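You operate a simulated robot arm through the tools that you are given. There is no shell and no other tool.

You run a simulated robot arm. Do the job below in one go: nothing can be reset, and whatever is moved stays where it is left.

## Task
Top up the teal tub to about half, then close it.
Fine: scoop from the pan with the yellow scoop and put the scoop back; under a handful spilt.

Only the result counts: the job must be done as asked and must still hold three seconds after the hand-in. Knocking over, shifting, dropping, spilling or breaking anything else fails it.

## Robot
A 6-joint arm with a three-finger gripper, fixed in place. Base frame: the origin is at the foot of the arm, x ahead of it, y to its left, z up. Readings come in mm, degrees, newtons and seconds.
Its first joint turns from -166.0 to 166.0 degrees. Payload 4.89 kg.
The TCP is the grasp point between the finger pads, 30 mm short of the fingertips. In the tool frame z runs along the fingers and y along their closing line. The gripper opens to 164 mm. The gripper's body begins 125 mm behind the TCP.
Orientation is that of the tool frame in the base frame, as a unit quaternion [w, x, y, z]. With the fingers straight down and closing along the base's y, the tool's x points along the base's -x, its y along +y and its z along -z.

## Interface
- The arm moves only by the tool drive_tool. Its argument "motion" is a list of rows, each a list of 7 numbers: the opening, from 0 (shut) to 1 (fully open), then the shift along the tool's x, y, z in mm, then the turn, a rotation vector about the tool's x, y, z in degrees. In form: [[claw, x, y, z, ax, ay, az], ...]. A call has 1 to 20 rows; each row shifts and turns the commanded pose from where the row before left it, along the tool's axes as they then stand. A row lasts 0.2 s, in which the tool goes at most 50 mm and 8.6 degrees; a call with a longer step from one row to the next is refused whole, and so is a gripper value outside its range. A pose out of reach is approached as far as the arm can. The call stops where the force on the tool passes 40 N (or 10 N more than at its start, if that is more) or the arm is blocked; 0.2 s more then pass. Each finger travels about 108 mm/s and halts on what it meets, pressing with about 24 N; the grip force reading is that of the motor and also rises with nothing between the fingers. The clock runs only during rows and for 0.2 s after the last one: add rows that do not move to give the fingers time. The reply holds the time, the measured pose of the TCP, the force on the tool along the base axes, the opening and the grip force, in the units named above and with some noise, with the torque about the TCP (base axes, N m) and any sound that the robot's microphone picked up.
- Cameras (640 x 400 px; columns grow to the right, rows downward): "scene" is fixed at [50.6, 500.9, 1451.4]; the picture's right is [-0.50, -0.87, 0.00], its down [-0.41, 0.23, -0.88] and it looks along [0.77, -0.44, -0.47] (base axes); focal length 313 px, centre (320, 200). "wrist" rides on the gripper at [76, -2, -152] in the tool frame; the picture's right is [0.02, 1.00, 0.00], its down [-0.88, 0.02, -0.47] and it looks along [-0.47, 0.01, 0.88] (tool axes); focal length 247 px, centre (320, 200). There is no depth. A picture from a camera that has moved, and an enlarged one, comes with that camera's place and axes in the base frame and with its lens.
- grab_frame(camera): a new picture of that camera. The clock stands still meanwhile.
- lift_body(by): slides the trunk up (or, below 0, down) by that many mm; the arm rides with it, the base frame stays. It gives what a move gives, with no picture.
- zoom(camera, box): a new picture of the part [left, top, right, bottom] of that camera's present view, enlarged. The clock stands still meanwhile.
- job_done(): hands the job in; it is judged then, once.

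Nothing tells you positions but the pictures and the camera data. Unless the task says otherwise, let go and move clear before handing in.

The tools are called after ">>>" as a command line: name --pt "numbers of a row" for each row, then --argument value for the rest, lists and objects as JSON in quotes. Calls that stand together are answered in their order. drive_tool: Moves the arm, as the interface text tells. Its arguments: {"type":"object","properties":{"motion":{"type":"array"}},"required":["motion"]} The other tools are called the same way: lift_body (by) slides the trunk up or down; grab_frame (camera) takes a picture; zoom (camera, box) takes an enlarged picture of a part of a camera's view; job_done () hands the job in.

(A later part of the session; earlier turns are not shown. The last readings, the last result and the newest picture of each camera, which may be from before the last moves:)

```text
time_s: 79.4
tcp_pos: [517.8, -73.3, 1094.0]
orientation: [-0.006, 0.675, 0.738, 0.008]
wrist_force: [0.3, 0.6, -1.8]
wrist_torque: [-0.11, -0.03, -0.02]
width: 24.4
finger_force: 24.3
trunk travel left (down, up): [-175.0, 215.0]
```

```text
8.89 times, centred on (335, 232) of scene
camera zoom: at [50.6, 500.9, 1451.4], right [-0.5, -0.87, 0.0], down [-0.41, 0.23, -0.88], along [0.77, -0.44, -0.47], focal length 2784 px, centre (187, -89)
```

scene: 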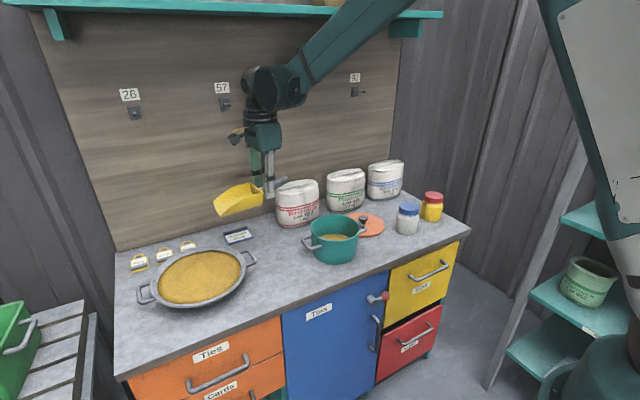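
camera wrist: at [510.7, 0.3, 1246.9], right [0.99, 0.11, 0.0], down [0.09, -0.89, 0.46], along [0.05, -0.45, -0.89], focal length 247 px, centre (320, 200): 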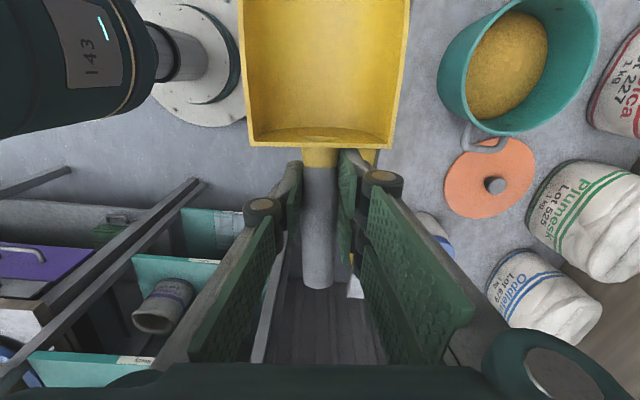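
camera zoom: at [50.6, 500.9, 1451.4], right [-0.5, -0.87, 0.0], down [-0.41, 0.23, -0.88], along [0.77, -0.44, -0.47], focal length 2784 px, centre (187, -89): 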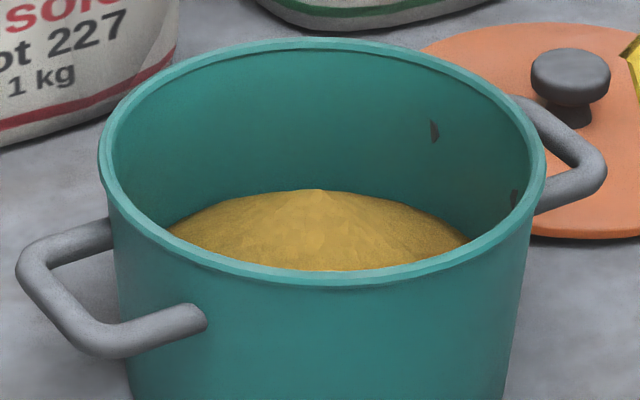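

Estimates from both cameras put the grain at z ≈ 835 at the wall with the peak near 875, so a mean of about 848 between floor 803 and rim 899, roughly 46%. I'll add one small top-up scoop to centre it at half.

>>> drive_tool --pt "0 7.4 7.6 2.1 0 0 0" --pt "0 14.9 15.2 4.2 0 0 0" --pt "0 22.3 22.9 6.3 0 0 0" --pt "0 29.8 30.5 8.4 0 0 0" --pt "0 29.8 30.5 8.4 0 0 0" --pt "0 29.8 30.5 8.4 0 0 0" --pt "0 29.8 30.5 8.4 0 0 0" --pt "0 29.8 30.5 8.4 0 0 0" --pt "0 29.8 30.5 8.4 0 0 0" --pt "0 29.8 30.5 8.4 0 0 0" --pt "0 29.8 30.5 8.4 0 0 0" --pt "0 22.3 22.9 6.3 0 0 0" --pt "0 14.9 15.2 4.2 0 -4 0" --pt "0 7.4 7.6 2.1 0 -5 0" --pt "0 0 0 0 0 -6 0" --pt "0 0 0 0 0 -6 0" --pt "0 0 0 0 0 -5 0" --pt "0 0 0 0 0 0 0"

>>> zoom --camera "scene" --box '[120, 150, 300, 320]'

>>> zoom --camera "scene" --box '[260, 190, 400, 280]'

```text
time_s: 83.2
tcp_pos: [824.4, 284.7, 1008.0]
orientation: [0.16, 0.66, 0.719, -0.145]
wrist_force: [0.8, 0.5, -1.8]
wrist_torque: [-0.14, -0.01, 0.0]
width: 24.6
finger_force: 24.3
trunk travel left (down, up): [-175.0, 215.0]
```

```text
2.35 times, centred on (210, 235) of scene
camera zoom: at [50.6, 500.9, 1451.4], right [-0.5, -0.87, 0.0], down [-0.41, 0.23, -0.88], along [0.77, -0.44, -0.47], focal length 737 px, centre (579, 118)
```

zoom: 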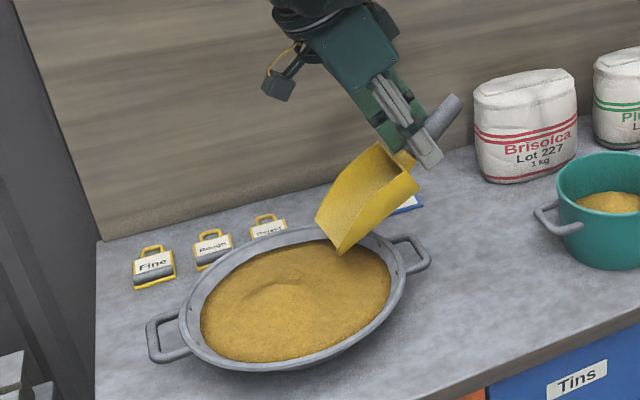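

```text
4.44 times, centred on (330, 235) of scene
camera zoom: at [50.6, 500.9, 1451.4], right [-0.5, -0.87, 0.0], down [-0.41, 0.23, -0.88], along [0.77, -0.44, -0.47], focal length 1392 px, centre (276, 44)
```

zoom: 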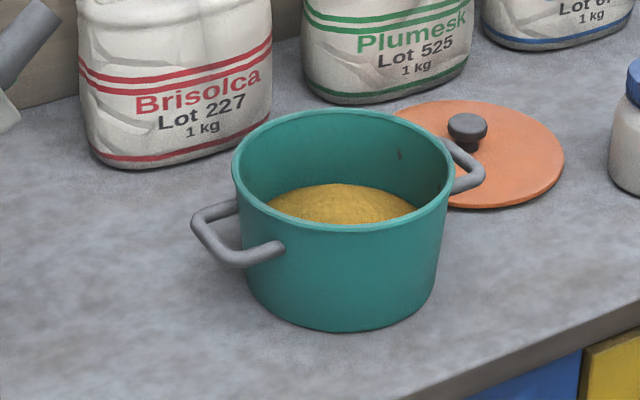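

>>> drive_tool --pt "0 6.3 0 13.6 0 0 0" --pt "0 6.3 0 13.6 0 0 0" --pt "0 6.3 0 13.6 0 0 0" --pt "0 6.3 0 13.6 0 0 0" --pt "0 12.1 0 -2.4 0 0 0" --pt "0 12.1 0 -2.4 0 0 0" --pt "0 12.7 0 -5.9 0 0 0" --pt "0 12.7 0 -5.9 0 0 0" --pt "0 12.7 0 -5.9 0 0 0" --pt "0 12.7 0 -5.9 0 0 0"

>>> zoom --camera "scene" --box '[120, 150, 300, 320]'

>>> grab_frame --camera "wrist"

```text
time_s: 85.4
tcp_pos: [817.4, 363.5, 941.0]
orientation: [0.159, 0.66, 0.72, -0.144]
wrist_force: [0.5, 0.3, -2.1]
wrist_torque: [-0.05, 0.0, 0.01]
width: 24.4
finger_force: 24.1
trunk travel left (down, up): [-175.0, 215.0]
```

```text
2.35 times, centred on (210, 235) of scene
camera zoom: at [50.6, 500.9, 1451.4], right [-0.5, -0.87, 0.0], down [-0.41, 0.23, -0.88], along [0.77, -0.44, -0.47], focal length 737 px, centre (579, 118)
```

zoom: 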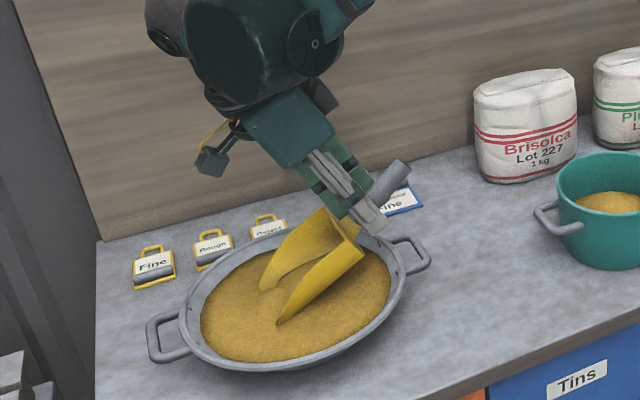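

```text
taken
camera wrist: at [805.4, 495.7, 1046.6], right [0.99, 0.11, -0.01], down [0.07, -0.6, 0.8], along [0.08, -0.8, -0.6], focal length 247 px, centre (320, 200)
```

wrist: 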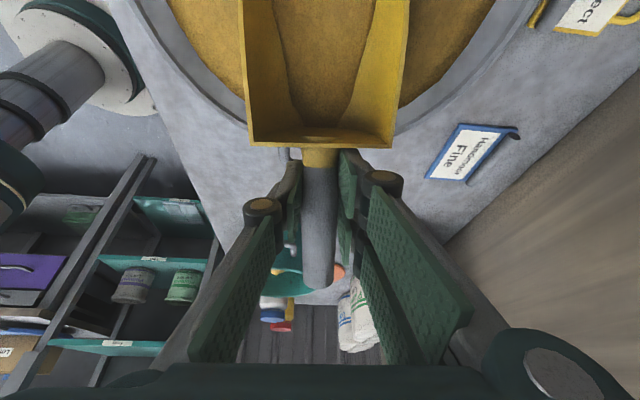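

A small load, as intended. I'll level and lift it.

>>> drive_tool --pt "0 5 0 -2 0 2 0" --pt "0 3 0 -2 0 4 0" --pt "0 2 0 -2 0 5 0" --pt "0 0 0 -2 0 5 0" --pt "0 0 0 -2 0 5 0" --pt "0 0 0 -2 0 5 0" --pt "0 0 0 -2 0 5 0" --pt "0 0 0 -3 0 4 0" --pt "0 1 0 -6 0 2 0" --pt "0 2 0 -12 0 0 0" --pt "0 3.5 0 -20 0 0 0" --pt "0 4.3 0 -25 0 0 0" --pt "0 4.3 0 -25 0 0 0" --pt "0 3.5 0 -15 0 0 0" --pt "0 1.7 0 -8 0 0 0" --pt "0 0 0 0 0 0 0"

>>> zoom --camera "scene" --box '[120, 150, 300, 320]'

>>> zoom --camera "wrist" --box '[220, 0, 430, 170]'

```text
time_s: 88.8
tcp_pos: [815.4, 373.1, 1069.4]
orientation: [-0.077, 0.672, 0.733, 0.073]
wrist_force: [0.1, 0.4, -2.3]
wrist_torque: [-0.18, -0.03, 0.0]
width: 24.4
finger_force: 23.4
trunk travel left (down, up): [-175.0, 215.0]
```

```text
2.35 times, centred on (210, 235) of scene
camera zoom: at [50.6, 500.9, 1451.4], right [-0.5, -0.87, 0.0], down [-0.41, 0.23, -0.88], along [0.77, -0.44, -0.47], focal length 737 px, centre (579, 118)
```

zoom: 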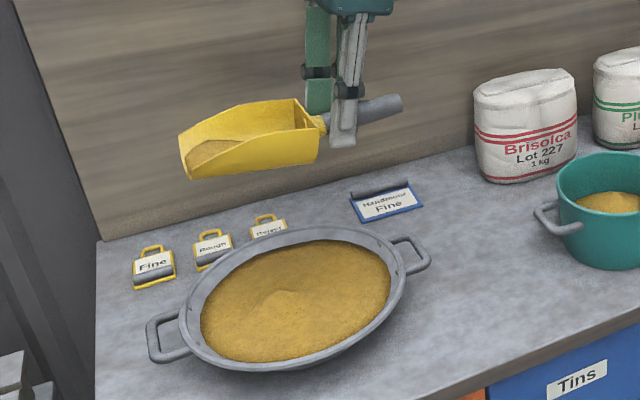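

```text
2.35 times, centred on (325, 85) of wrist
camera zoom: at [811.7, 414.9, 1232.0], right [0.99, 0.11, 0.01], down [0.1, -0.96, 0.28], along [0.04, -0.27, -0.96], focal length 581 px, centre (308, 471)
```

zoom: 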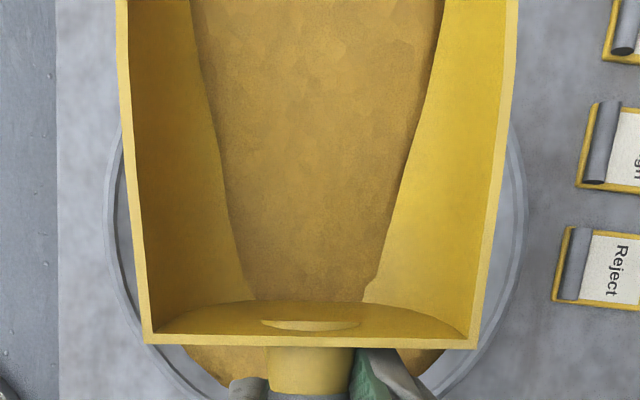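

>>> drive_tool --pt "0 -9.65 -1.44 -0.7 0 0 0" --pt "0 -19.3 -2.9 -1.4 0 0 0" --pt "0 -29 -4.3 -2.1 0 0 0" --pt "0 -38.6 -5.76 -2.8 0 0 0" --pt "0 -38.6 -5.76 -2.8 0 0 0" --pt "0 -38.6 -5.76 -2.8 0 0 0" --pt "0 -38.6 -5.76 -2.8 0 0 0" --pt "0 -38.6 -5.76 -2.8 0 0 0" --pt "0 -38.6 -5.76 -2.8 0 0 0" --pt "0 -38.6 -5.76 -2.8 0 0 0" --pt "0 -38.6 -5.76 -2.8 0 0 0" --pt "0 -38.6 -5.76 -2.8 0 0 0" --pt "0 -38.6 -5.76 -2.8 0 0 0" --pt "0 -29 -4.3 -2.1 0 0 0" --pt "0 -19.3 -2.9 -1.4 0 0 0" --pt "0 -9.65 -1.44 -0.7 0 0 0" --pt "0 0 0 0 0 0 0"

>>> zoom --camera "scene" --box '[230, 130, 430, 280]'

```text
time_s: 92.4
tcp_pos: [783.1, -131.2, 996.9]
orientation: [-0.077, 0.672, 0.733, 0.073]
wrist_force: [0.5, -0.1, -2.2]
wrist_torque: [-0.16, -0.02, -0.01]
width: 24.3
finger_force: 23.8
trunk travel left (down, up): [-175.0, 215.0]
```

```text
2.67 times, centred on (330, 205) of scene
camera zoom: at [50.6, 500.9, 1451.4], right [-0.5, -0.87, 0.0], down [-0.41, 0.23, -0.88], along [0.77, -0.44, -0.47], focal length 835 px, centre (293, 187)
```

zoom: 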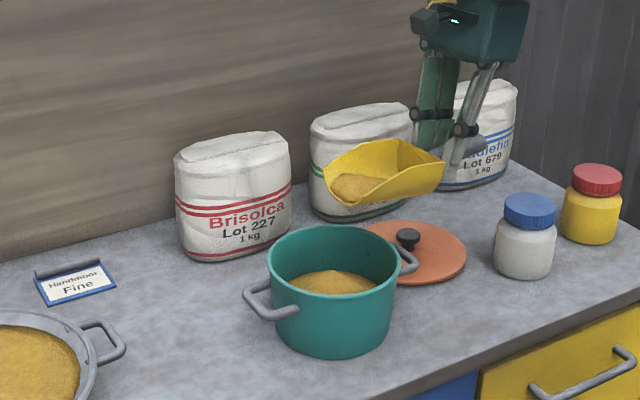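

>>> drive_tool --pt "0 -1.2 0 6 0 0 0" --pt "0 -2.4 0 12 0 0 0" --pt "0 -2.4 0 12 0 0 0" --pt "0 -2.4 0 12 0 0 0" --pt "0 -1.2 0 6 0 0 0" --pt "0 5 0 1 0 0 0" --pt "0 5.1 0 -14.9 0 -6 0" --pt "0 5.1 0 -14.9 0 -6 0" --pt "0 5.1 0 -14.9 0 -6 0" --pt "0 5.1 0 -12 0 -6 0" --pt "0 5.1 0 -12 0 -6 0" --pt "0 5.1 0 -14.9 0 -6 0" --pt "0 0 0 0 0 0 0" --pt "0 5.1 0 -14.9 0 -6 0" --pt "0 0 0 0 0 0 0" --pt "0 5.1 0 -14.9 0 -6 0" --pt "0 0 0 0 0 0 0" --pt "0 5.1 0 -14.9 0 -6 0" --pt "0 0 0 0 0 0 0" --pt "0 0 0 0 0 0 0"

>>> zoom --camera "scene" --box '[230, 130, 430, 280]'

>>> zoom --camera "wrist" --box '[220, 0, 430, 170]'

```text
time_s: 96.6
tcp_pos: [777.4, -56.9, 1059.8]
orientation: [0.264, 0.631, 0.689, -0.239]
wrist_force: [0.4, 0.4, -1.8]
wrist_torque: [-0.06, -0.01, -0.01]
width: 24.5
finger_force: 24.1
trunk travel left (down, up): [-175.0, 215.0]
```

```text
2.67 times, centred on (330, 205) of scene
camera zoom: at [50.6, 500.9, 1451.4], right [-0.5, -0.87, 0.0], down [-0.41, 0.23, -0.88], along [0.77, -0.44, -0.47], focal length 835 px, centre (293, 187)
```

zoom: 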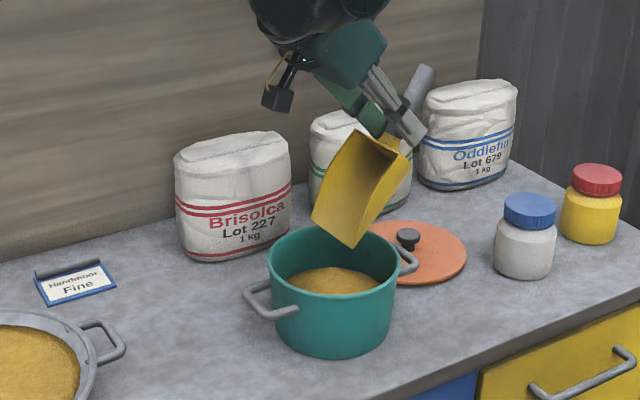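

```text
2.35 times, centred on (325, 85) of wrist
camera zoom: at [762.9, 101.6, 1121.3], right [0.99, 0.1, -0.01], down [0.05, -0.34, 0.94], along [0.09, -0.94, -0.34], focal length 581 px, centre (308, 471)
```

zoom: 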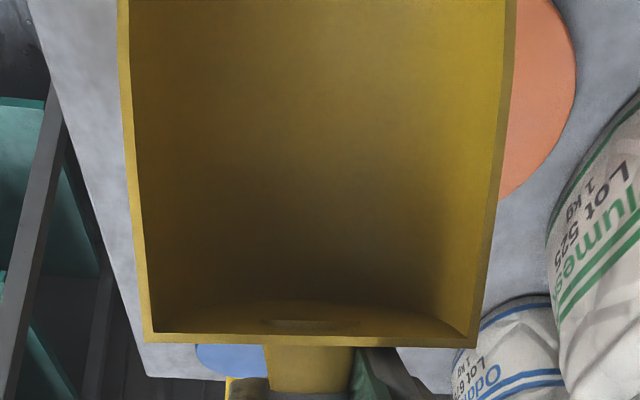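

The scoop emptied cleanly. I'll level it exactly, rise, and check the tub fill.

>>> drive_tool --pt "0 0 0 -5 0 3 0" --pt "0 0 0 -8 0 6 0" --pt "0 -5 0 -8 0 7 0" --pt "0 -10 0 -5 0 7 0" --pt "0 -12 0 0 0 7 0" --pt "0 -12 0 0 0 7 0" --pt "0 -6 0 0 0 5 0" --pt "0 0 0 -5 0 0 0" --pt "0 0 0 0 0 0 0"

>>> zoom --camera "scene" --box '[300, 205, 370, 270]'

>>> grab_frame --camera "scene"

```text
time_s: 98.6
tcp_pos: [779.5, -85.2, 1100.1]
orientation: [0.0, 0.676, 0.737, 0.003]
wrist_force: [-0.4, -0.9, -1.7]
wrist_torque: [-0.02, 0.02, -0.02]
width: 24.5
finger_force: 24.5
trunk travel left (down, up): [-175.0, 215.0]
```

```text
6.15 times, centred on (335, 238) of scene
camera zoom: at [50.6, 500.9, 1451.4], right [-0.5, -0.87, 0.0], down [-0.41, 0.23, -0.88], along [0.77, -0.44, -0.47], focal length 1928 px, centre (228, -31)
```

zoom: 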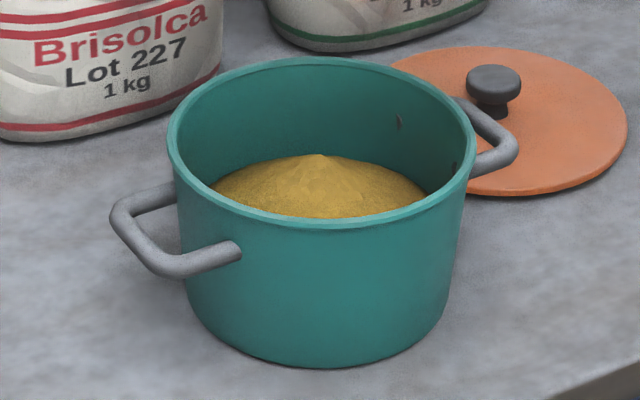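

```text
taken
```

scene: 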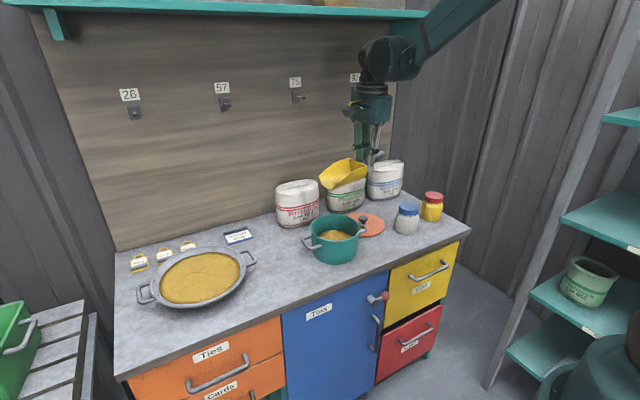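

The level has risen to about half. Now I'll return the scoop: first back to the spot where I yawed earlier.

>>> drive_tool --pt "0 7.3 2.97 1.43 0 0 0" --pt "0 14.6 5.9 2.9 0 0 0" --pt "0 21.9 8.9 4.3 0 0 0" --pt "0 29.2 11.9 5.7 0 0 0" --pt "0 29.2 11.9 5.7 0 0 0" --pt "0 29.2 11.9 5.7 0 0 0" --pt "0 29.2 11.9 5.7 0 0 0" --pt "0 29.2 11.9 5.7 0 0 0" --pt "0 29.2 11.9 5.7 0 0 0" --pt "0 29.2 11.9 5.7 0 0 0" --pt "0 21.9 8.9 4.3 0 0 0" --pt "0 14.6 5.9 2.9 0 0 0" --pt "0 7.3 2.97 1.43 0 0 0" --pt "0 0 0 0 0 0 0"

>>> drive_tool --pt "0 0 0 0 0 0 -6" --pt "0 0 0 0 0 0 -8" --pt "0 0 0 0 0 0 -8" --pt "0 0 0 0 0 0 -8" --pt "0 0 0 0 0 0 -8" --pt "0 0 0 0 0 0 -8" --pt "0 0 0 0 0 0 -8" --pt "0 0 0 0 0 0 -8" --pt "0 0 0 0 0 0 -8" --pt "0 0 0 0 0 0 -8" --pt "0 0 0 0 0 0 -8" --pt "0 0 0 0 0 0 -4" --pt "0 0 0 0 0 0 0"

>>> grab_frame --camera "wrist"

>>> grab_frame --camera "scene"

```text
time_s: 101.6
tcp_pos: [873.1, 218.0, 1043.6]
orientation: [0.0, 0.676, 0.737, 0.002]
wrist_force: [-0.4, 0.0, -1.4]
wrist_torque: [-0.1, -0.03, -0.01]
width: 24.6
finger_force: 23.8
trunk travel left (down, up): [-175.0, 215.0]
```

```text
time_s: 104.4
tcp_pos: [872.5, 217.3, 1043.7]
orientation: [0.002, -0.044, 0.999, 0.002]
wrist_force: [0.0, 0.1, -1.7]
wrist_torque: [0.02, -0.13, -0.02]
width: 24.6
finger_force: 23.7
trunk travel left (down, up): [-175.0, 215.0]
```

```text
taken
camera wrist: at [798.3, 209.3, 1194.9], right [-0.11, 0.99, 0.0], down [0.87, 0.09, 0.48], along [0.47, 0.05, -0.88], focal length 247 px, centre (320, 200)
```

wrist: 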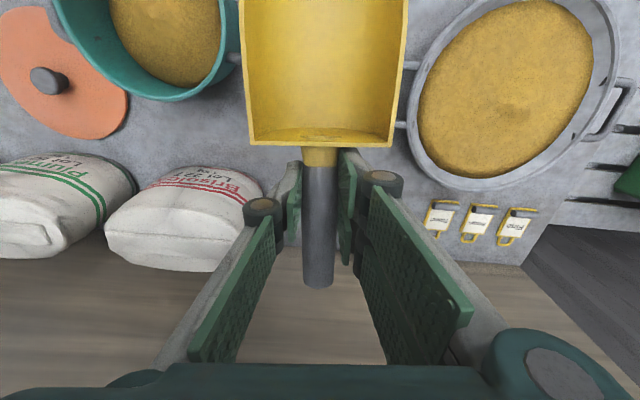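

```text
taken
```

scene: 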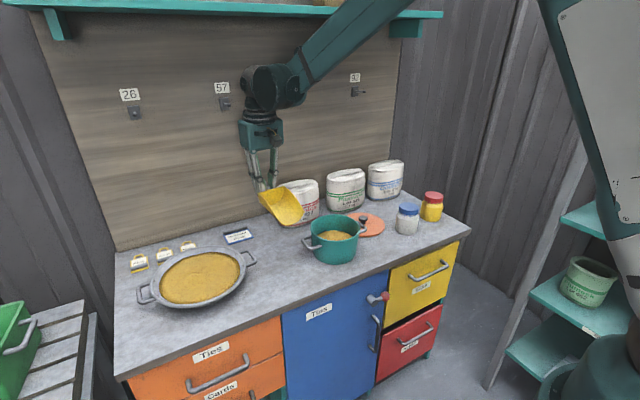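

The scoop is level and back in its original yaw. I'll move over its home spot and descend in stages.

>>> drive_tool --pt "0 -10 0 5 0 0 0" --pt "0 -20 0 10 0 0 0" --pt "0 -20 0 15 0 0 0" --pt "0 -15 0 20 0 0 0" --pt "0 -5.3 0 25 0 0 0" --pt "0 0 0 25 0 0 0" --pt "0 0 0 25 0 0 0" --pt "0 0 0 20 0 0 0" --pt "0 0 0 15 0 0 0" --pt "0 0 0 10 0 0 0" --pt "0 0 0 0 0 0 0"

>>> grab_frame --camera "wrist"

>>> zoom --camera "scene" --box '[220, 190, 300, 270]'

```text
time_s: 106.8
tcp_pos: [944.0, 223.5, 875.3]
orientation: [0.001, -0.043, 0.999, 0.001]
wrist_force: [0.4, -0.5, -1.6]
wrist_torque: [0.05, -0.14, 0.02]
width: 24.3
finger_force: 24.3
trunk travel left (down, up): [-175.0, 215.0]
```

```text
taken
camera wrist: at [868.7, 215.5, 1025.2], right [-0.11, 0.99, 0.0], down [0.87, 0.09, 0.48], along [0.47, 0.05, -0.88], focal length 247 px, centre (320, 200)
```

wrist: 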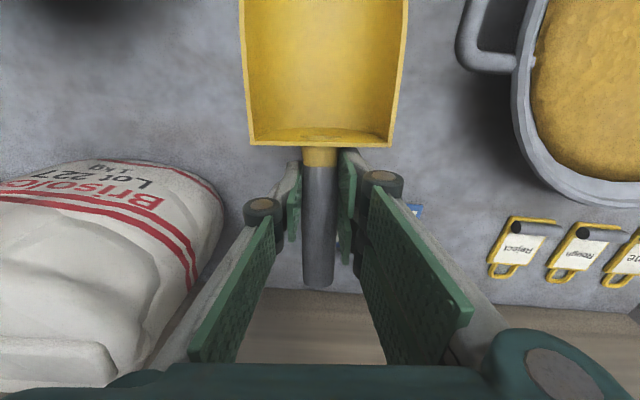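

```text
5.00 times, centred on (260, 230) of scene
camera zoom: at [50.6, 500.9, 1451.4], right [-0.5, -0.87, 0.0], down [-0.41, 0.23, -0.88], along [0.77, -0.44, -0.47], focal length 1566 px, centre (620, 50)
```

zoom: 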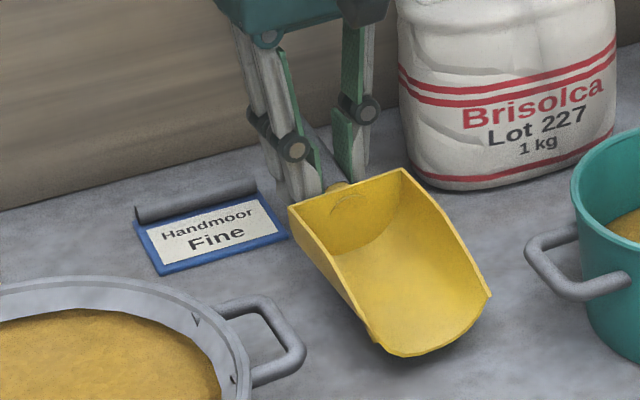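

>>> drive_tool --pt "0 0 0 5 0 0 0" --pt "0 0 0 5 0 0 0" --pt "0 0 0 5 0 0 0" --pt "0 0 0 3 0 0 0" --pt "0 0 0 2 0 0 0" --pt "0 0 0 2 0 0 0" --pt "0 0 0 0 0 0 0"

>>> zoom --camera "scene" --box '[220, 190, 300, 270]'

```text
time_s: 108.4
tcp_pos: [943.7, 222.9, 852.0]
orientation: [0.001, -0.044, 0.999, 0.001]
wrist_force: [2.2, 0.1, 3.8]
wrist_torque: [-0.06, 0.64, 0.03]
width: 24.5
finger_force: 24.3
trunk travel left (down, up): [-175.0, 215.0]
```

```text
5.00 times, centred on (260, 230) of scene
camera zoom: at [50.6, 500.9, 1451.4], right [-0.5, -0.87, 0.0], down [-0.41, 0.23, -0.88], along [0.77, -0.44, -0.47], focal length 1566 px, centre (620, 50)
```

zoom: 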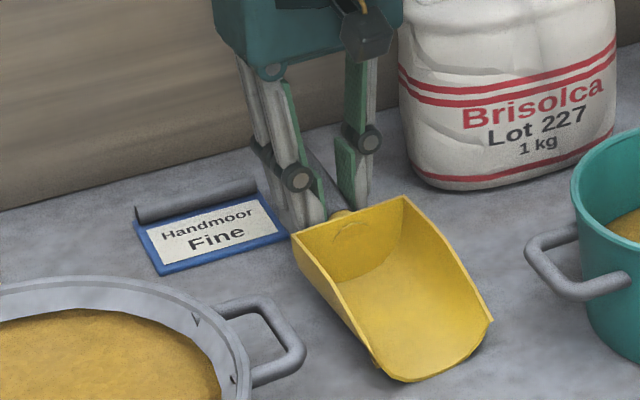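

The lip has touched down slightly first. I'll ease down the last few mm so the scoop sits flat.

>>> drive_tool --pt "0 0 0 2 0 0 0" --pt "0 0 0 2 0 0 0" --pt "0 0 0 1 0 0 0" --pt "0 0 0 0 0 0 0"

>>> zoom --camera "scene" --box '[220, 190, 300, 270]'

```text
time_s: 109.4
tcp_pos: [943.3, 223.6, 847.9]
orientation: [0.003, -0.043, 0.999, 0.002]
wrist_force: [8.0, 5.6, 21.5]
wrist_torque: [0.09, 0.32, -0.11]
width: 24.4
finger_force: 24.0
trunk travel left (down, up): [-175.0, 215.0]
```

```text
5.00 times, centred on (260, 230) of scene
camera zoom: at [50.6, 500.9, 1451.4], right [-0.5, -0.87, 0.0], down [-0.41, 0.23, -0.88], along [0.77, -0.44, -0.47], focal length 1566 px, centre (620, 50)
```

zoom: 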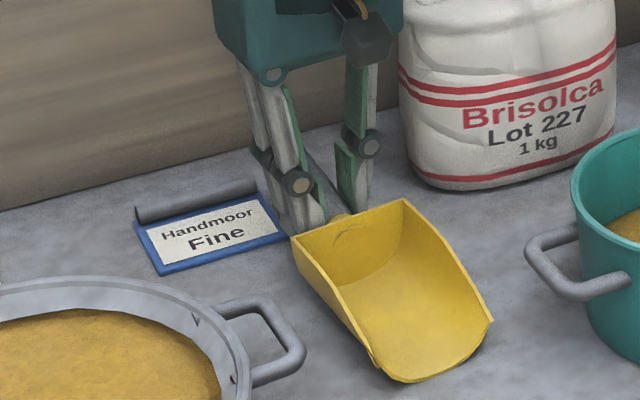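

It's seated, so I'll release and rise straight up.

>>> drive_tool --pt "0.1 0 0 -1 0 0 0" --pt "0.2 0 0 0 0 0 0" --pt "0.34 0 0 0 0 0 0" --pt "0.34 0 0 0 0 0 0" --pt "0.34 0 0 0 0 0 0" --pt "0.34 0 0 -5 0 0 0" --pt "0.34 0 0 -10 0 0 0" --pt "0.34 0 0 -20 0 0 0" --pt "0.34 0 0 -30 0 0 0" --pt "0.34 0 0 -40 0 0 0" --pt "0.34 0 0 -40 0 0 0" --pt "0.34 0 0 -30 0 0 0"

>>> grab_frame --camera "wrist"

>>> zoom --camera "scene" --box '[215, 205, 305, 275]'

```text
time_s: 112.0
tcp_pos: [944.6, 224.7, 1025.1]
orientation: [0.002, -0.043, 0.999, 0.002]
wrist_force: [1.3, -0.5, 0.3]
wrist_torque: [-0.03, 0.14, 0.03]
width: 55.8
finger_force: 0.0
trunk travel left (down, up): [-175.0, 215.0]
```

```text
taken
camera wrist: at [868.4, 216.0, 1174.9], right [-0.11, 0.99, 0.0], down [0.87, 0.09, 0.48], along [0.47, 0.05, -0.88], focal length 247 px, centre (320, 200)
```

wrist: 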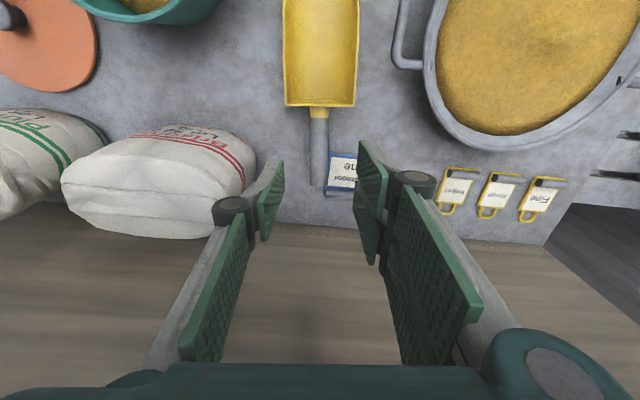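

```text
5.71 times, centred on (260, 240) of scene
camera zoom: at [50.6, 500.9, 1451.4], right [-0.5, -0.87, 0.0], down [-0.41, 0.23, -0.88], along [0.77, -0.44, -0.47], focal length 1790 px, centre (663, -29)
```

zoom: 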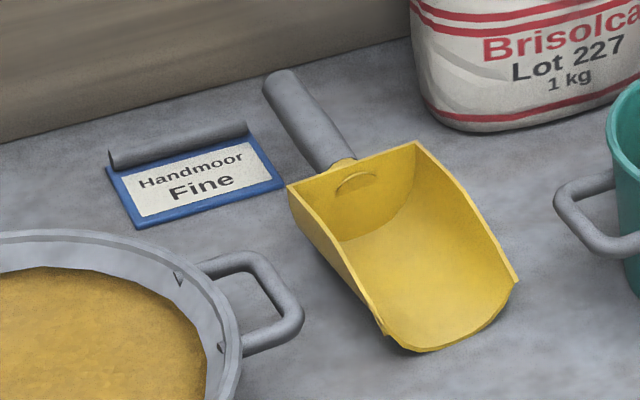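

The scoop is back exactly where it was. Next I'll check the tub level from the same viewpoint I used at the start.

>>> drive_tool --pt "0.4 0 0 -10 0 0 5" --pt "0.5 10 -8 -10 0 0 0" --pt "0.5 20 -15 -5 0 0 0" --pt "0.5 30 -23 0 0 0 0" --pt "0.5 30 -23 0 0 0 0" --pt "0.5 30 -23 0 0 0 0" --pt "0.5 30 -23 0 0 0 0" --pt "0.5 30 -23 0 0 0 0" --pt "0.5 30 -23 0 0 0 0" --pt "0.5 20 -16 0 0 0 0" --pt "0.5 14 -11 0 0 0 0" --pt "0.5 6 -5 0 0 0 0" --pt "0.5 0 0 0 0 0 0"

>>> zoom --camera "wrist" --box '[220, 90, 420, 290]'

>>> grab_frame --camera "wrist"

```text
time_s: 114.8
tcp_pos: [692.6, 31.1, 1046.9]
orientation: [0.002, 0.0, 1.0, 0.002]
wrist_force: [-0.4, -0.2, 0.5]
wrist_torque: [-0.01, -0.06, -0.01]
width: 82.0
finger_force: 0.0
trunk travel left (down, up): [-175.0, 215.0]
```

```text
2.00 times, centred on (320, 190) of wrist
camera zoom: at [617.3, 29.7, 1197.6], right [-0.02, 1.0, 0.0], down [0.88, 0.02, 0.48], along [0.48, 0.01, -0.88], focal length 494 px, centre (320, 220)
```

zoom: 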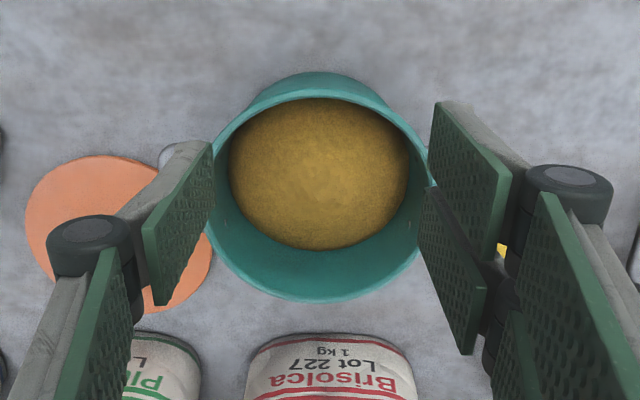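

```text
taken
camera wrist: at [617.3, 29.7, 1197.6], right [-0.02, 1.0, 0.0], down [0.88, 0.02, 0.48], along [0.48, 0.01, -0.88], focal length 247 px, centre (320, 200)
```

wrist: 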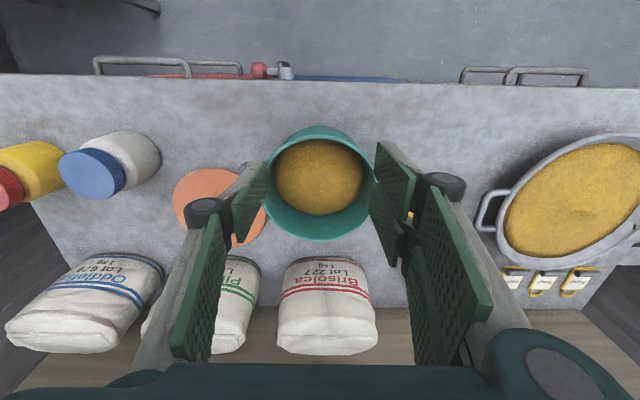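

The tub now reads about half (wall level ≈ 838–840 plus a mound, mean ≈ 851 out of 803–899). Next I'll fetch the lid, starting with a move above it.

>>> drive_tool --pt "0.5 -8 -9 0 0 0 0" --pt "0.5 -16 -18 0 0 0 0" --pt "0.5 -22 -26 0 0 0 0" --pt "0.5 -22 -26 0 0 0 0" --pt "0.5 -22 -26 0 0 0 0" --pt "0.5 -22 -26 0 0 0 0" --pt "0.5 -22 -26 5 0 0 0" --pt "0.5 -15 -18 10 0 0 0" --pt "0.5 -8 -9 10 0 0 0" --pt "0.5 -3 -2.5 5 0 0 0" --pt "0.5 0 0 0 0 0 0"

>>> grab_frame --camera "wrist"

>>> zoom --camera "wrist" --box '[240, 40, 420, 200]'

```text
time_s: 117.2
tcp_pos: [852.8, -156.8, 1017.9]
orientation: [0.002, 0.0, 1.0, 0.002]
wrist_force: [1.7, 0.3, 0.6]
wrist_torque: [-0.01, 0.04, -0.01]
width: 82.1
finger_force: 0.1
trunk travel left (down, up): [-175.0, 215.0]
```

```text
taken
camera wrist: at [777.8, -158.3, 1168.1], right [-0.02, 1.0, 0.0], down [0.88, 0.02, 0.48], along [0.48, 0.01, -0.88], focal length 247 px, centre (320, 200)
```

wrist: 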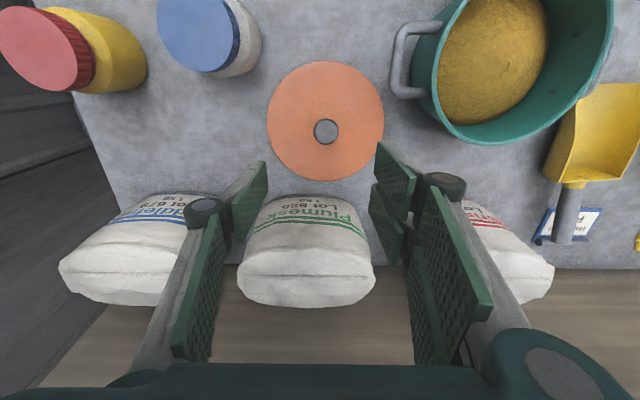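

```text
2.50 times, centred on (330, 120) of wrist
camera zoom: at [777.8, -158.3, 1168.1], right [-0.02, 1.0, 0.0], down [0.88, 0.02, 0.48], along [0.48, 0.01, -0.88], focal length 617 px, centre (295, 400)
```

zoom: 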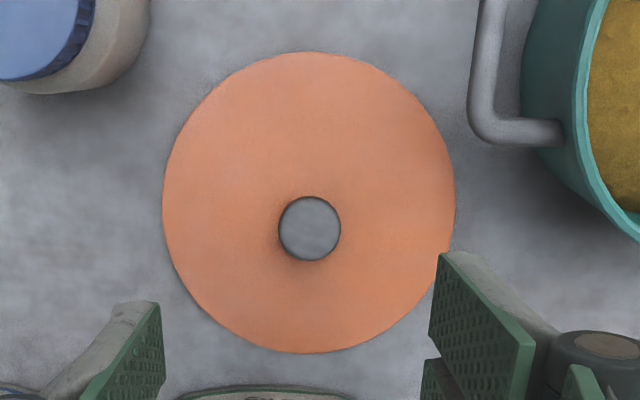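

The knob is at about (852.7, −149.3), so the lid shifted ~7 mm when I released it. I'll correct the y position, descend partway and recheck.

>>> drive_tool --pt "0.5 0 3.5 10 0 0 0" --pt "0.5 0 4 20 0 0 0" --pt "0.5 0 0 30 0 0 0" --pt "0.5 0 0 35 0 0 0" --pt "0.5 0 0 30 0 0 0" --pt "0.5 0 0 20 0 0 0" --pt "0.5 0 0 10 0 0 0" --pt "0.5 0 0 0 0 0 0"

>>> zoom --camera "wrist" --box '[220, 60, 420, 240]'

>>> zoom --camera "scene" --box '[315, 150, 415, 250]'

```text
time_s: 119.0
tcp_pos: [853.9, -149.0, 861.0]
orientation: [0.002, 0.001, 1.0, 0.002]
wrist_force: [-0.8, 0.2, 0.3]
wrist_torque: [0.02, 0.01, -0.01]
width: 82.0
finger_force: 0.0
trunk travel left (down, up): [-175.0, 215.0]
```

```text
2.22 times, centred on (320, 150) of wrist
camera zoom: at [778.5, -150.2, 1011.3], right [-0.02, 1.0, 0.0], down [0.88, 0.02, 0.48], along [0.48, 0.01, -0.88], focal length 549 px, centre (320, 311)
```

zoom: 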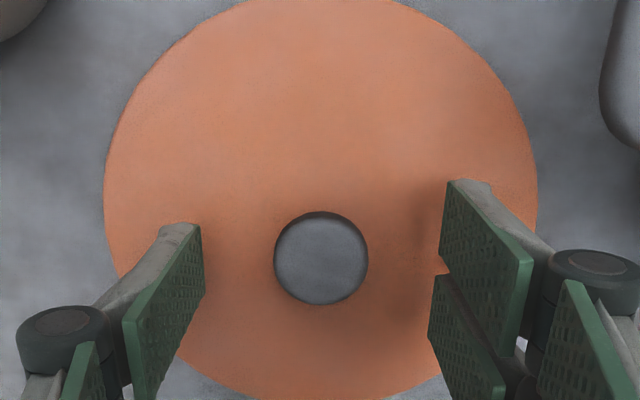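

```text
4.00 times, centred on (365, 200) of scene
camera zoom: at [50.6, 500.9, 1451.4], right [-0.5, -0.87, 0.0], down [-0.41, 0.23, -0.88], along [0.77, -0.44, -0.47], focal length 1253 px, centre (140, 200)
```

zoom: 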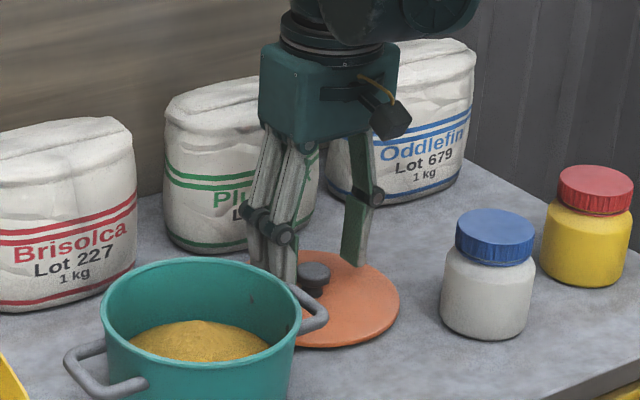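

It's centred. I'll lower to just above the lid and grip the knob.

>>> drive_tool --pt "0.4 1.5 0 6 0 0 0" --pt "0.4 0 0 6 0 0 0" --pt "0.4 0 0 3 0 0 0" --pt "0.4 0 0 1.5 0 0 0" --pt "0.3 0 0 0 0 0 0" --pt "0.1 0 0 0 0 0 0" --pt "0 0 0 0 0 0 0" --pt "0 0 0 0 0 0 0" --pt "0 0 0 0 0 0 0" --pt "0 0 0 0 0 0 0"

>>> zoom --camera "wrist" --box '[220, 60, 420, 240]'

>>> zoom --camera "scene" --box '[315, 170, 415, 250]'

```text
time_s: 121.2
tcp_pos: [852.5, -146.8, 844.4]
orientation: [0.003, 0.0, 1.0, 0.002]
wrist_force: [-0.9, 0.8, 0.7]
wrist_torque: [-0.02, -0.01, -0.01]
width: 31.4
finger_force: 24.1
trunk travel left (down, up): [-175.0, 215.0]
```

```text
2.22 times, centred on (320, 150) of wrist
camera zoom: at [776.7, -148.6, 995.4], right [-0.02, 1.0, 0.0], down [0.88, 0.02, 0.48], along [0.48, 0.01, -0.88], focal length 549 px, centre (320, 311)
```

zoom: 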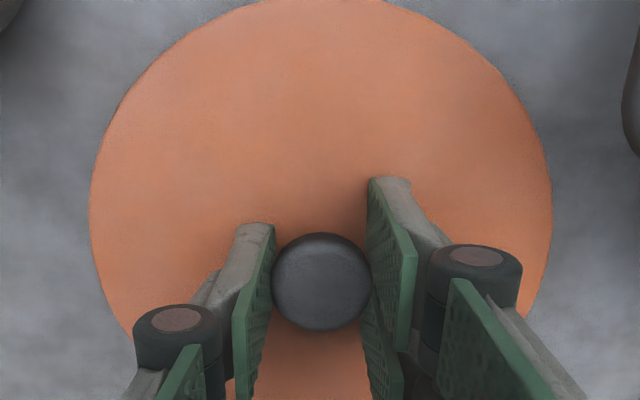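

```text
5.00 times, centred on (365, 210) of scene
camera zoom: at [50.6, 500.9, 1451.4], right [-0.5, -0.87, 0.0], down [-0.41, 0.23, -0.88], along [0.77, -0.44, -0.47], focal length 1566 px, centre (95, 150)
```

zoom: 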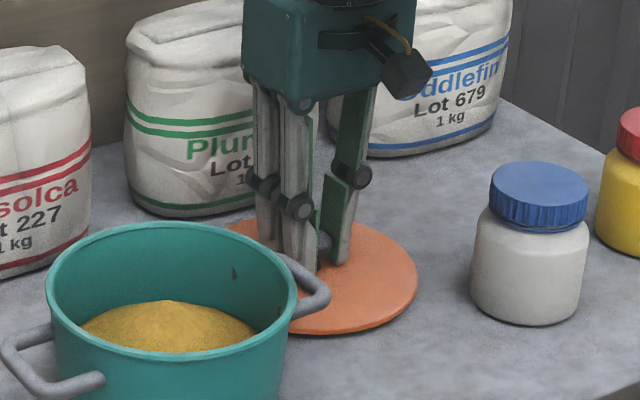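

The lid is gripped. I'll lift it straight up and carry it back above the tub.

>>> drive_tool --pt "0 0 0 -4 0 0 0" --pt "0 0 0 -10 0 0 0" --pt "0 0 0 -20 0 0 0" --pt "0 0 0 -30 0 0 0" --pt "0 0 0 -30 0 0 0" --pt "0 0 0 -30 0 0 0" --pt "0 0 0 -25 0 0 0" --pt "0 0 0 -10 0 0 0" --pt "0 0 0 0 0 0 0"

>>> zoom --camera "scene" --box '[275, 130, 435, 280]'

>>> grab_frame --camera "wrist"

```text
time_s: 123.2
tcp_pos: [852.0, -148.2, 1004.2]
orientation: [0.002, 0.0, 1.0, 0.001]
wrist_force: [0.4, 0.3, -0.3]
wrist_torque: [0.0, 0.0, 0.02]
width: 31.1
finger_force: 24.0
trunk travel left (down, up): [-175.0, 215.0]
```

```text
2.67 times, centred on (355, 205) of scene
camera zoom: at [50.6, 500.9, 1451.4], right [-0.5, -0.87, 0.0], down [-0.41, 0.23, -0.88], along [0.77, -0.44, -0.47], focal length 835 px, centre (227, 187)
```

zoom: 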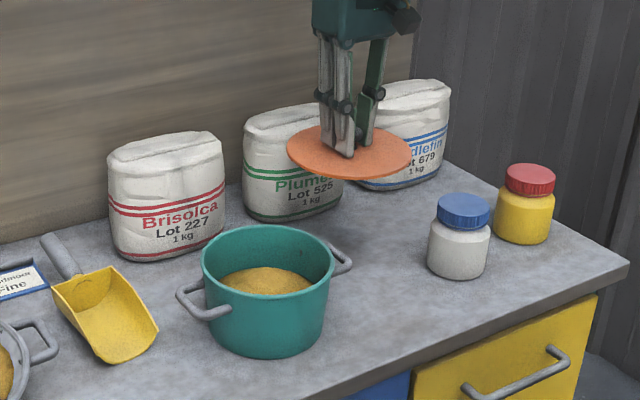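

```text
taken
camera wrist: at [776.3, -150.4, 1155.4], right [-0.02, 1.0, 0.0], down [0.88, 0.02, 0.48], along [0.48, 0.01, -0.88], focal length 247 px, centre (320, 200)
```

wrist: 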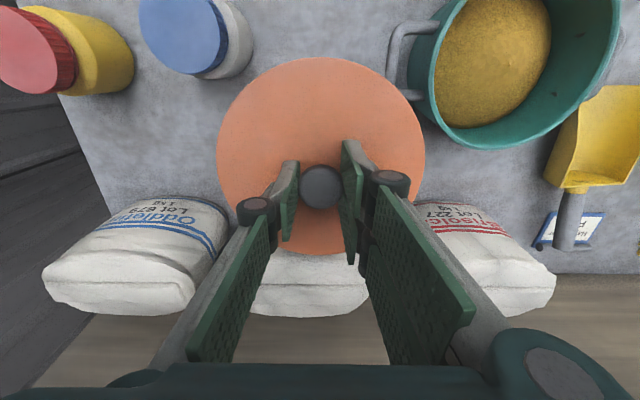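

>>> drive_tool --pt "0 3 6.4 0 0 0 0" --pt "0 6 12.8 0 0 0 0" --pt "0 8.9 19.1 0 0 0 0" --pt "0 11.9 25.5 0 0 0 0" --pt "0 11.9 25.5 0 0 0 0" --pt "0 11.9 25.5 0 0 0 0" --pt "0 11.9 25.5 0 0 0 0" --pt "0 9 19.2 0 0 0 0" --pt "0 6 12.8 0 0 0 0" --pt "0 3 6.4 0 0 0 0" --pt "0 0 0 10 0 0 0" --pt "0 0 0 20 0 0 0" --pt "0 0 0 10 0 0 0" --pt "0 0 0 0 0 0 0"

>>> zoom --camera "scene" --box '[285, 170, 385, 275]'

>>> grab_frame --camera "wrist"

```text
time_s: 126.2
tcp_pos: [768.5, 30.1, 963.8]
orientation: [0.002, 0.0, 1.0, 0.001]
wrist_force: [-0.5, 0.8, 0.1]
wrist_torque: [-0.02, 0.03, 0.0]
width: 31.1
finger_force: 24.5
trunk travel left (down, up): [-175.0, 215.0]
```

```text
3.81 times, centred on (335, 222) of scene
camera zoom: at [50.6, 500.9, 1451.4], right [-0.5, -0.87, 0.0], down [-0.41, 0.23, -0.88], along [0.77, -0.44, -0.47], focal length 1193 px, centre (263, 114)
```

zoom: 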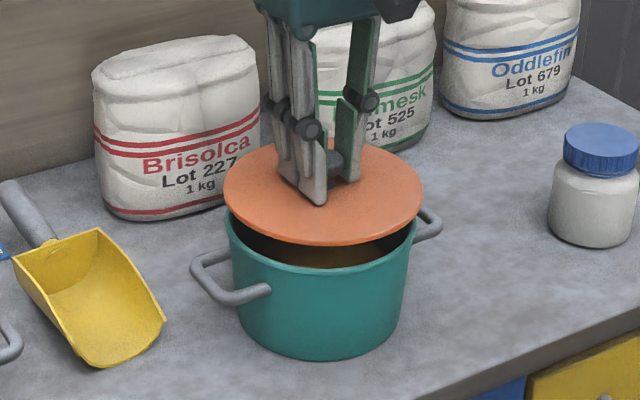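

```text
taken
camera wrist: at [692.8, 28.6, 1115.0], right [-0.02, 1.0, 0.0], down [0.88, 0.02, 0.48], along [0.48, 0.01, -0.88], focal length 247 px, centre (320, 200)
```

wrist: 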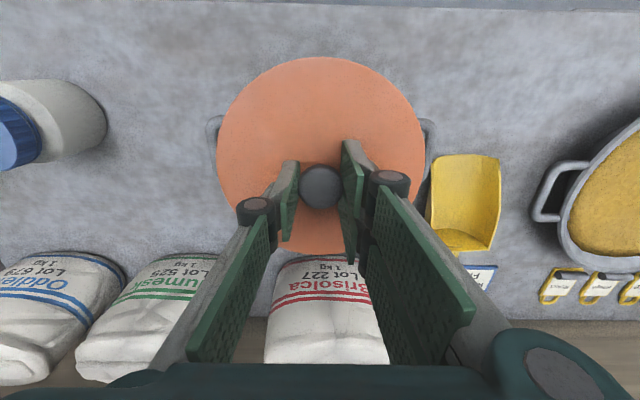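

The lid is aligned over the rim. I'll lower it gently to contact.

>>> drive_tool --pt "0 0 0.3 5 0 0 0" --pt "0 0 0 5 0 0 0" --pt "0 0 0 4 0 0 0" --pt "0 0 0 3 0 0 0" --pt "0 0 0 2 0 0 0" --pt "0 0 0 0 0 0 0"

>>> zoom --camera "scene" --box '[295, 190, 375, 270]'

```text
time_s: 127.6
tcp_pos: [768.4, 30.6, 945.5]
orientation: [0.002, 0.0, 1.0, 0.002]
wrist_force: [0.4, -0.4, -0.6]
wrist_torque: [-0.03, 0.01, -0.03]
width: 31.4
finger_force: 23.8
trunk travel left (down, up): [-175.0, 215.0]
```

```text
5.00 times, centred on (335, 230) of scene
camera zoom: at [50.6, 500.9, 1451.4], right [-0.5, -0.87, 0.0], down [-0.41, 0.23, -0.88], along [0.77, -0.44, -0.47], focal length 1566 px, centre (245, 50)
```

zoom: 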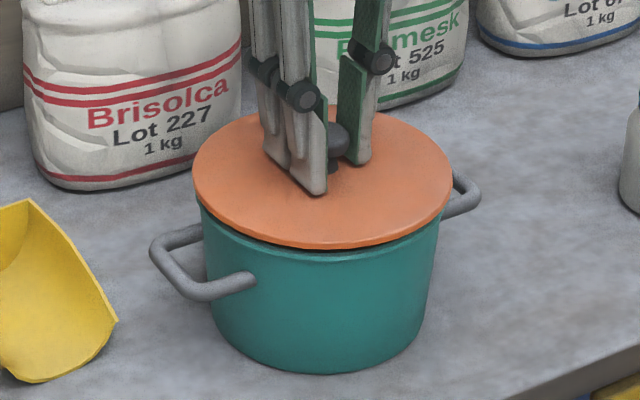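

>>> drive_tool --pt "0 0 0 2 0 0 0" --pt "0 0 0 2 0 0 0" --pt "0 0 0 1 0 0 0" --pt "0 0 0 1 0 0 0" --pt "0 0 0 0 0 0 0"

>>> zoom --camera "scene" --box '[295, 190, 375, 270]'

```text
time_s: 128.8
tcp_pos: [768.9, 30.4, 939.3]
orientation: [0.002, 0.0, 1.0, 0.002]
wrist_force: [0.1, 0.7, -1.0]
wrist_torque: [-0.01, -0.01, 0.0]
width: 31.1
finger_force: 24.0
trunk travel left (down, up): [-175.0, 215.0]
```

```text
5.00 times, centred on (335, 230) of scene
camera zoom: at [50.6, 500.9, 1451.4], right [-0.5, -0.87, 0.0], down [-0.41, 0.23, -0.88], along [0.77, -0.44, -0.47], focal length 1566 px, centre (245, 50)
```

zoom: 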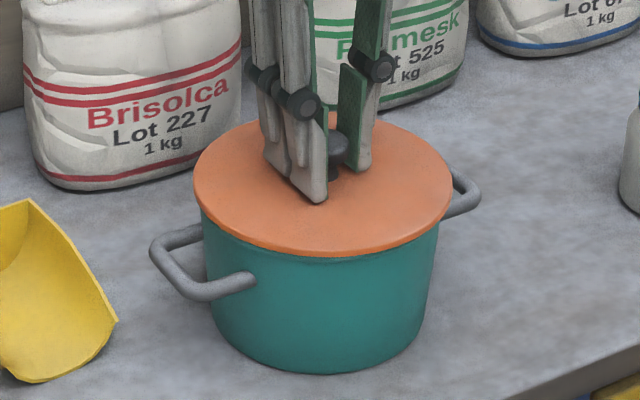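

>>> drive_tool --pt "0 0 0 1 0 0 0" --pt "0 0 0 1 0 0 0" --pt "0 0 0 1 0 0 0" --pt "0 0 0 0 0 0 0"

>>> zoom --camera "scene" --box '[295, 190, 375, 270]'

```text
time_s: 129.8
tcp_pos: [768.4, 31.6, 936.6]
orientation: [0.002, 0.0, 1.0, 0.002]
wrist_force: [8.3, 2.2, 26.3]
wrist_torque: [0.04, -0.17, -0.06]
width: 31.0
finger_force: 24.2
trunk travel left (down, up): [-175.0, 215.0]
heard: snap
```

```text
5.00 times, centred on (335, 230) of scene
camera zoom: at [50.6, 500.9, 1451.4], right [-0.5, -0.87, 0.0], down [-0.41, 0.23, -0.88], along [0.77, -0.44, -0.47], focal length 1566 px, centre (245, 50)
```

zoom: 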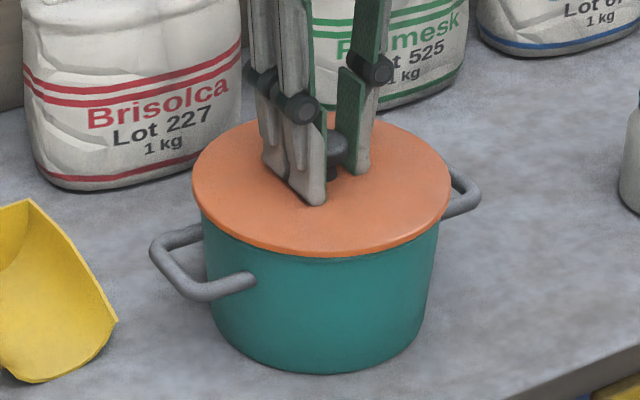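

The snap confirms the lid has seated. I'll relax the press slightly, open the fingers, and rise clear.

>>> drive_tool --pt "0 0 0 -0.7 0 0 0" --pt "0.15 0 0 0 0 0 0" --pt "0.3 0 0 0 0 0 0" --pt "0.4 0 0 0 0 0 0" --pt "0.4 0 0 0 0 0 0"

>>> zoom --camera "scene" --box '[295, 190, 375, 270]'

```text
time_s: 131.0
tcp_pos: [768.8, 31.1, 938.0]
orientation: [0.001, 0.0, 1.0, 0.003]
wrist_force: [0.2, -0.7, 0.6]
wrist_torque: [0.03, 0.01, -0.03]
width: 65.6
finger_force: 0.1
trunk travel left (down, up): [-175.0, 215.0]
```

```text
5.00 times, centred on (335, 230) of scene
camera zoom: at [50.6, 500.9, 1451.4], right [-0.5, -0.87, 0.0], down [-0.41, 0.23, -0.88], along [0.77, -0.44, -0.47], focal length 1566 px, centre (245, 50)
```

zoom: 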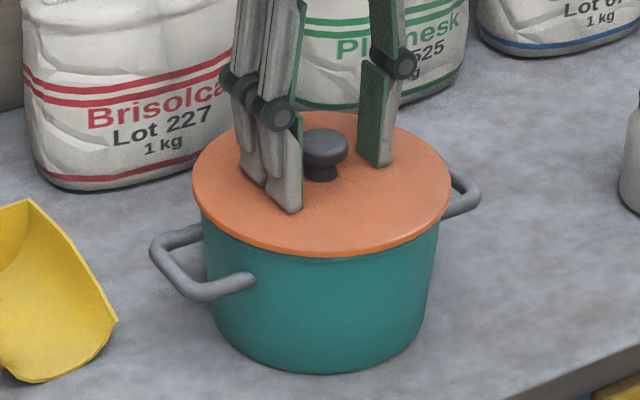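

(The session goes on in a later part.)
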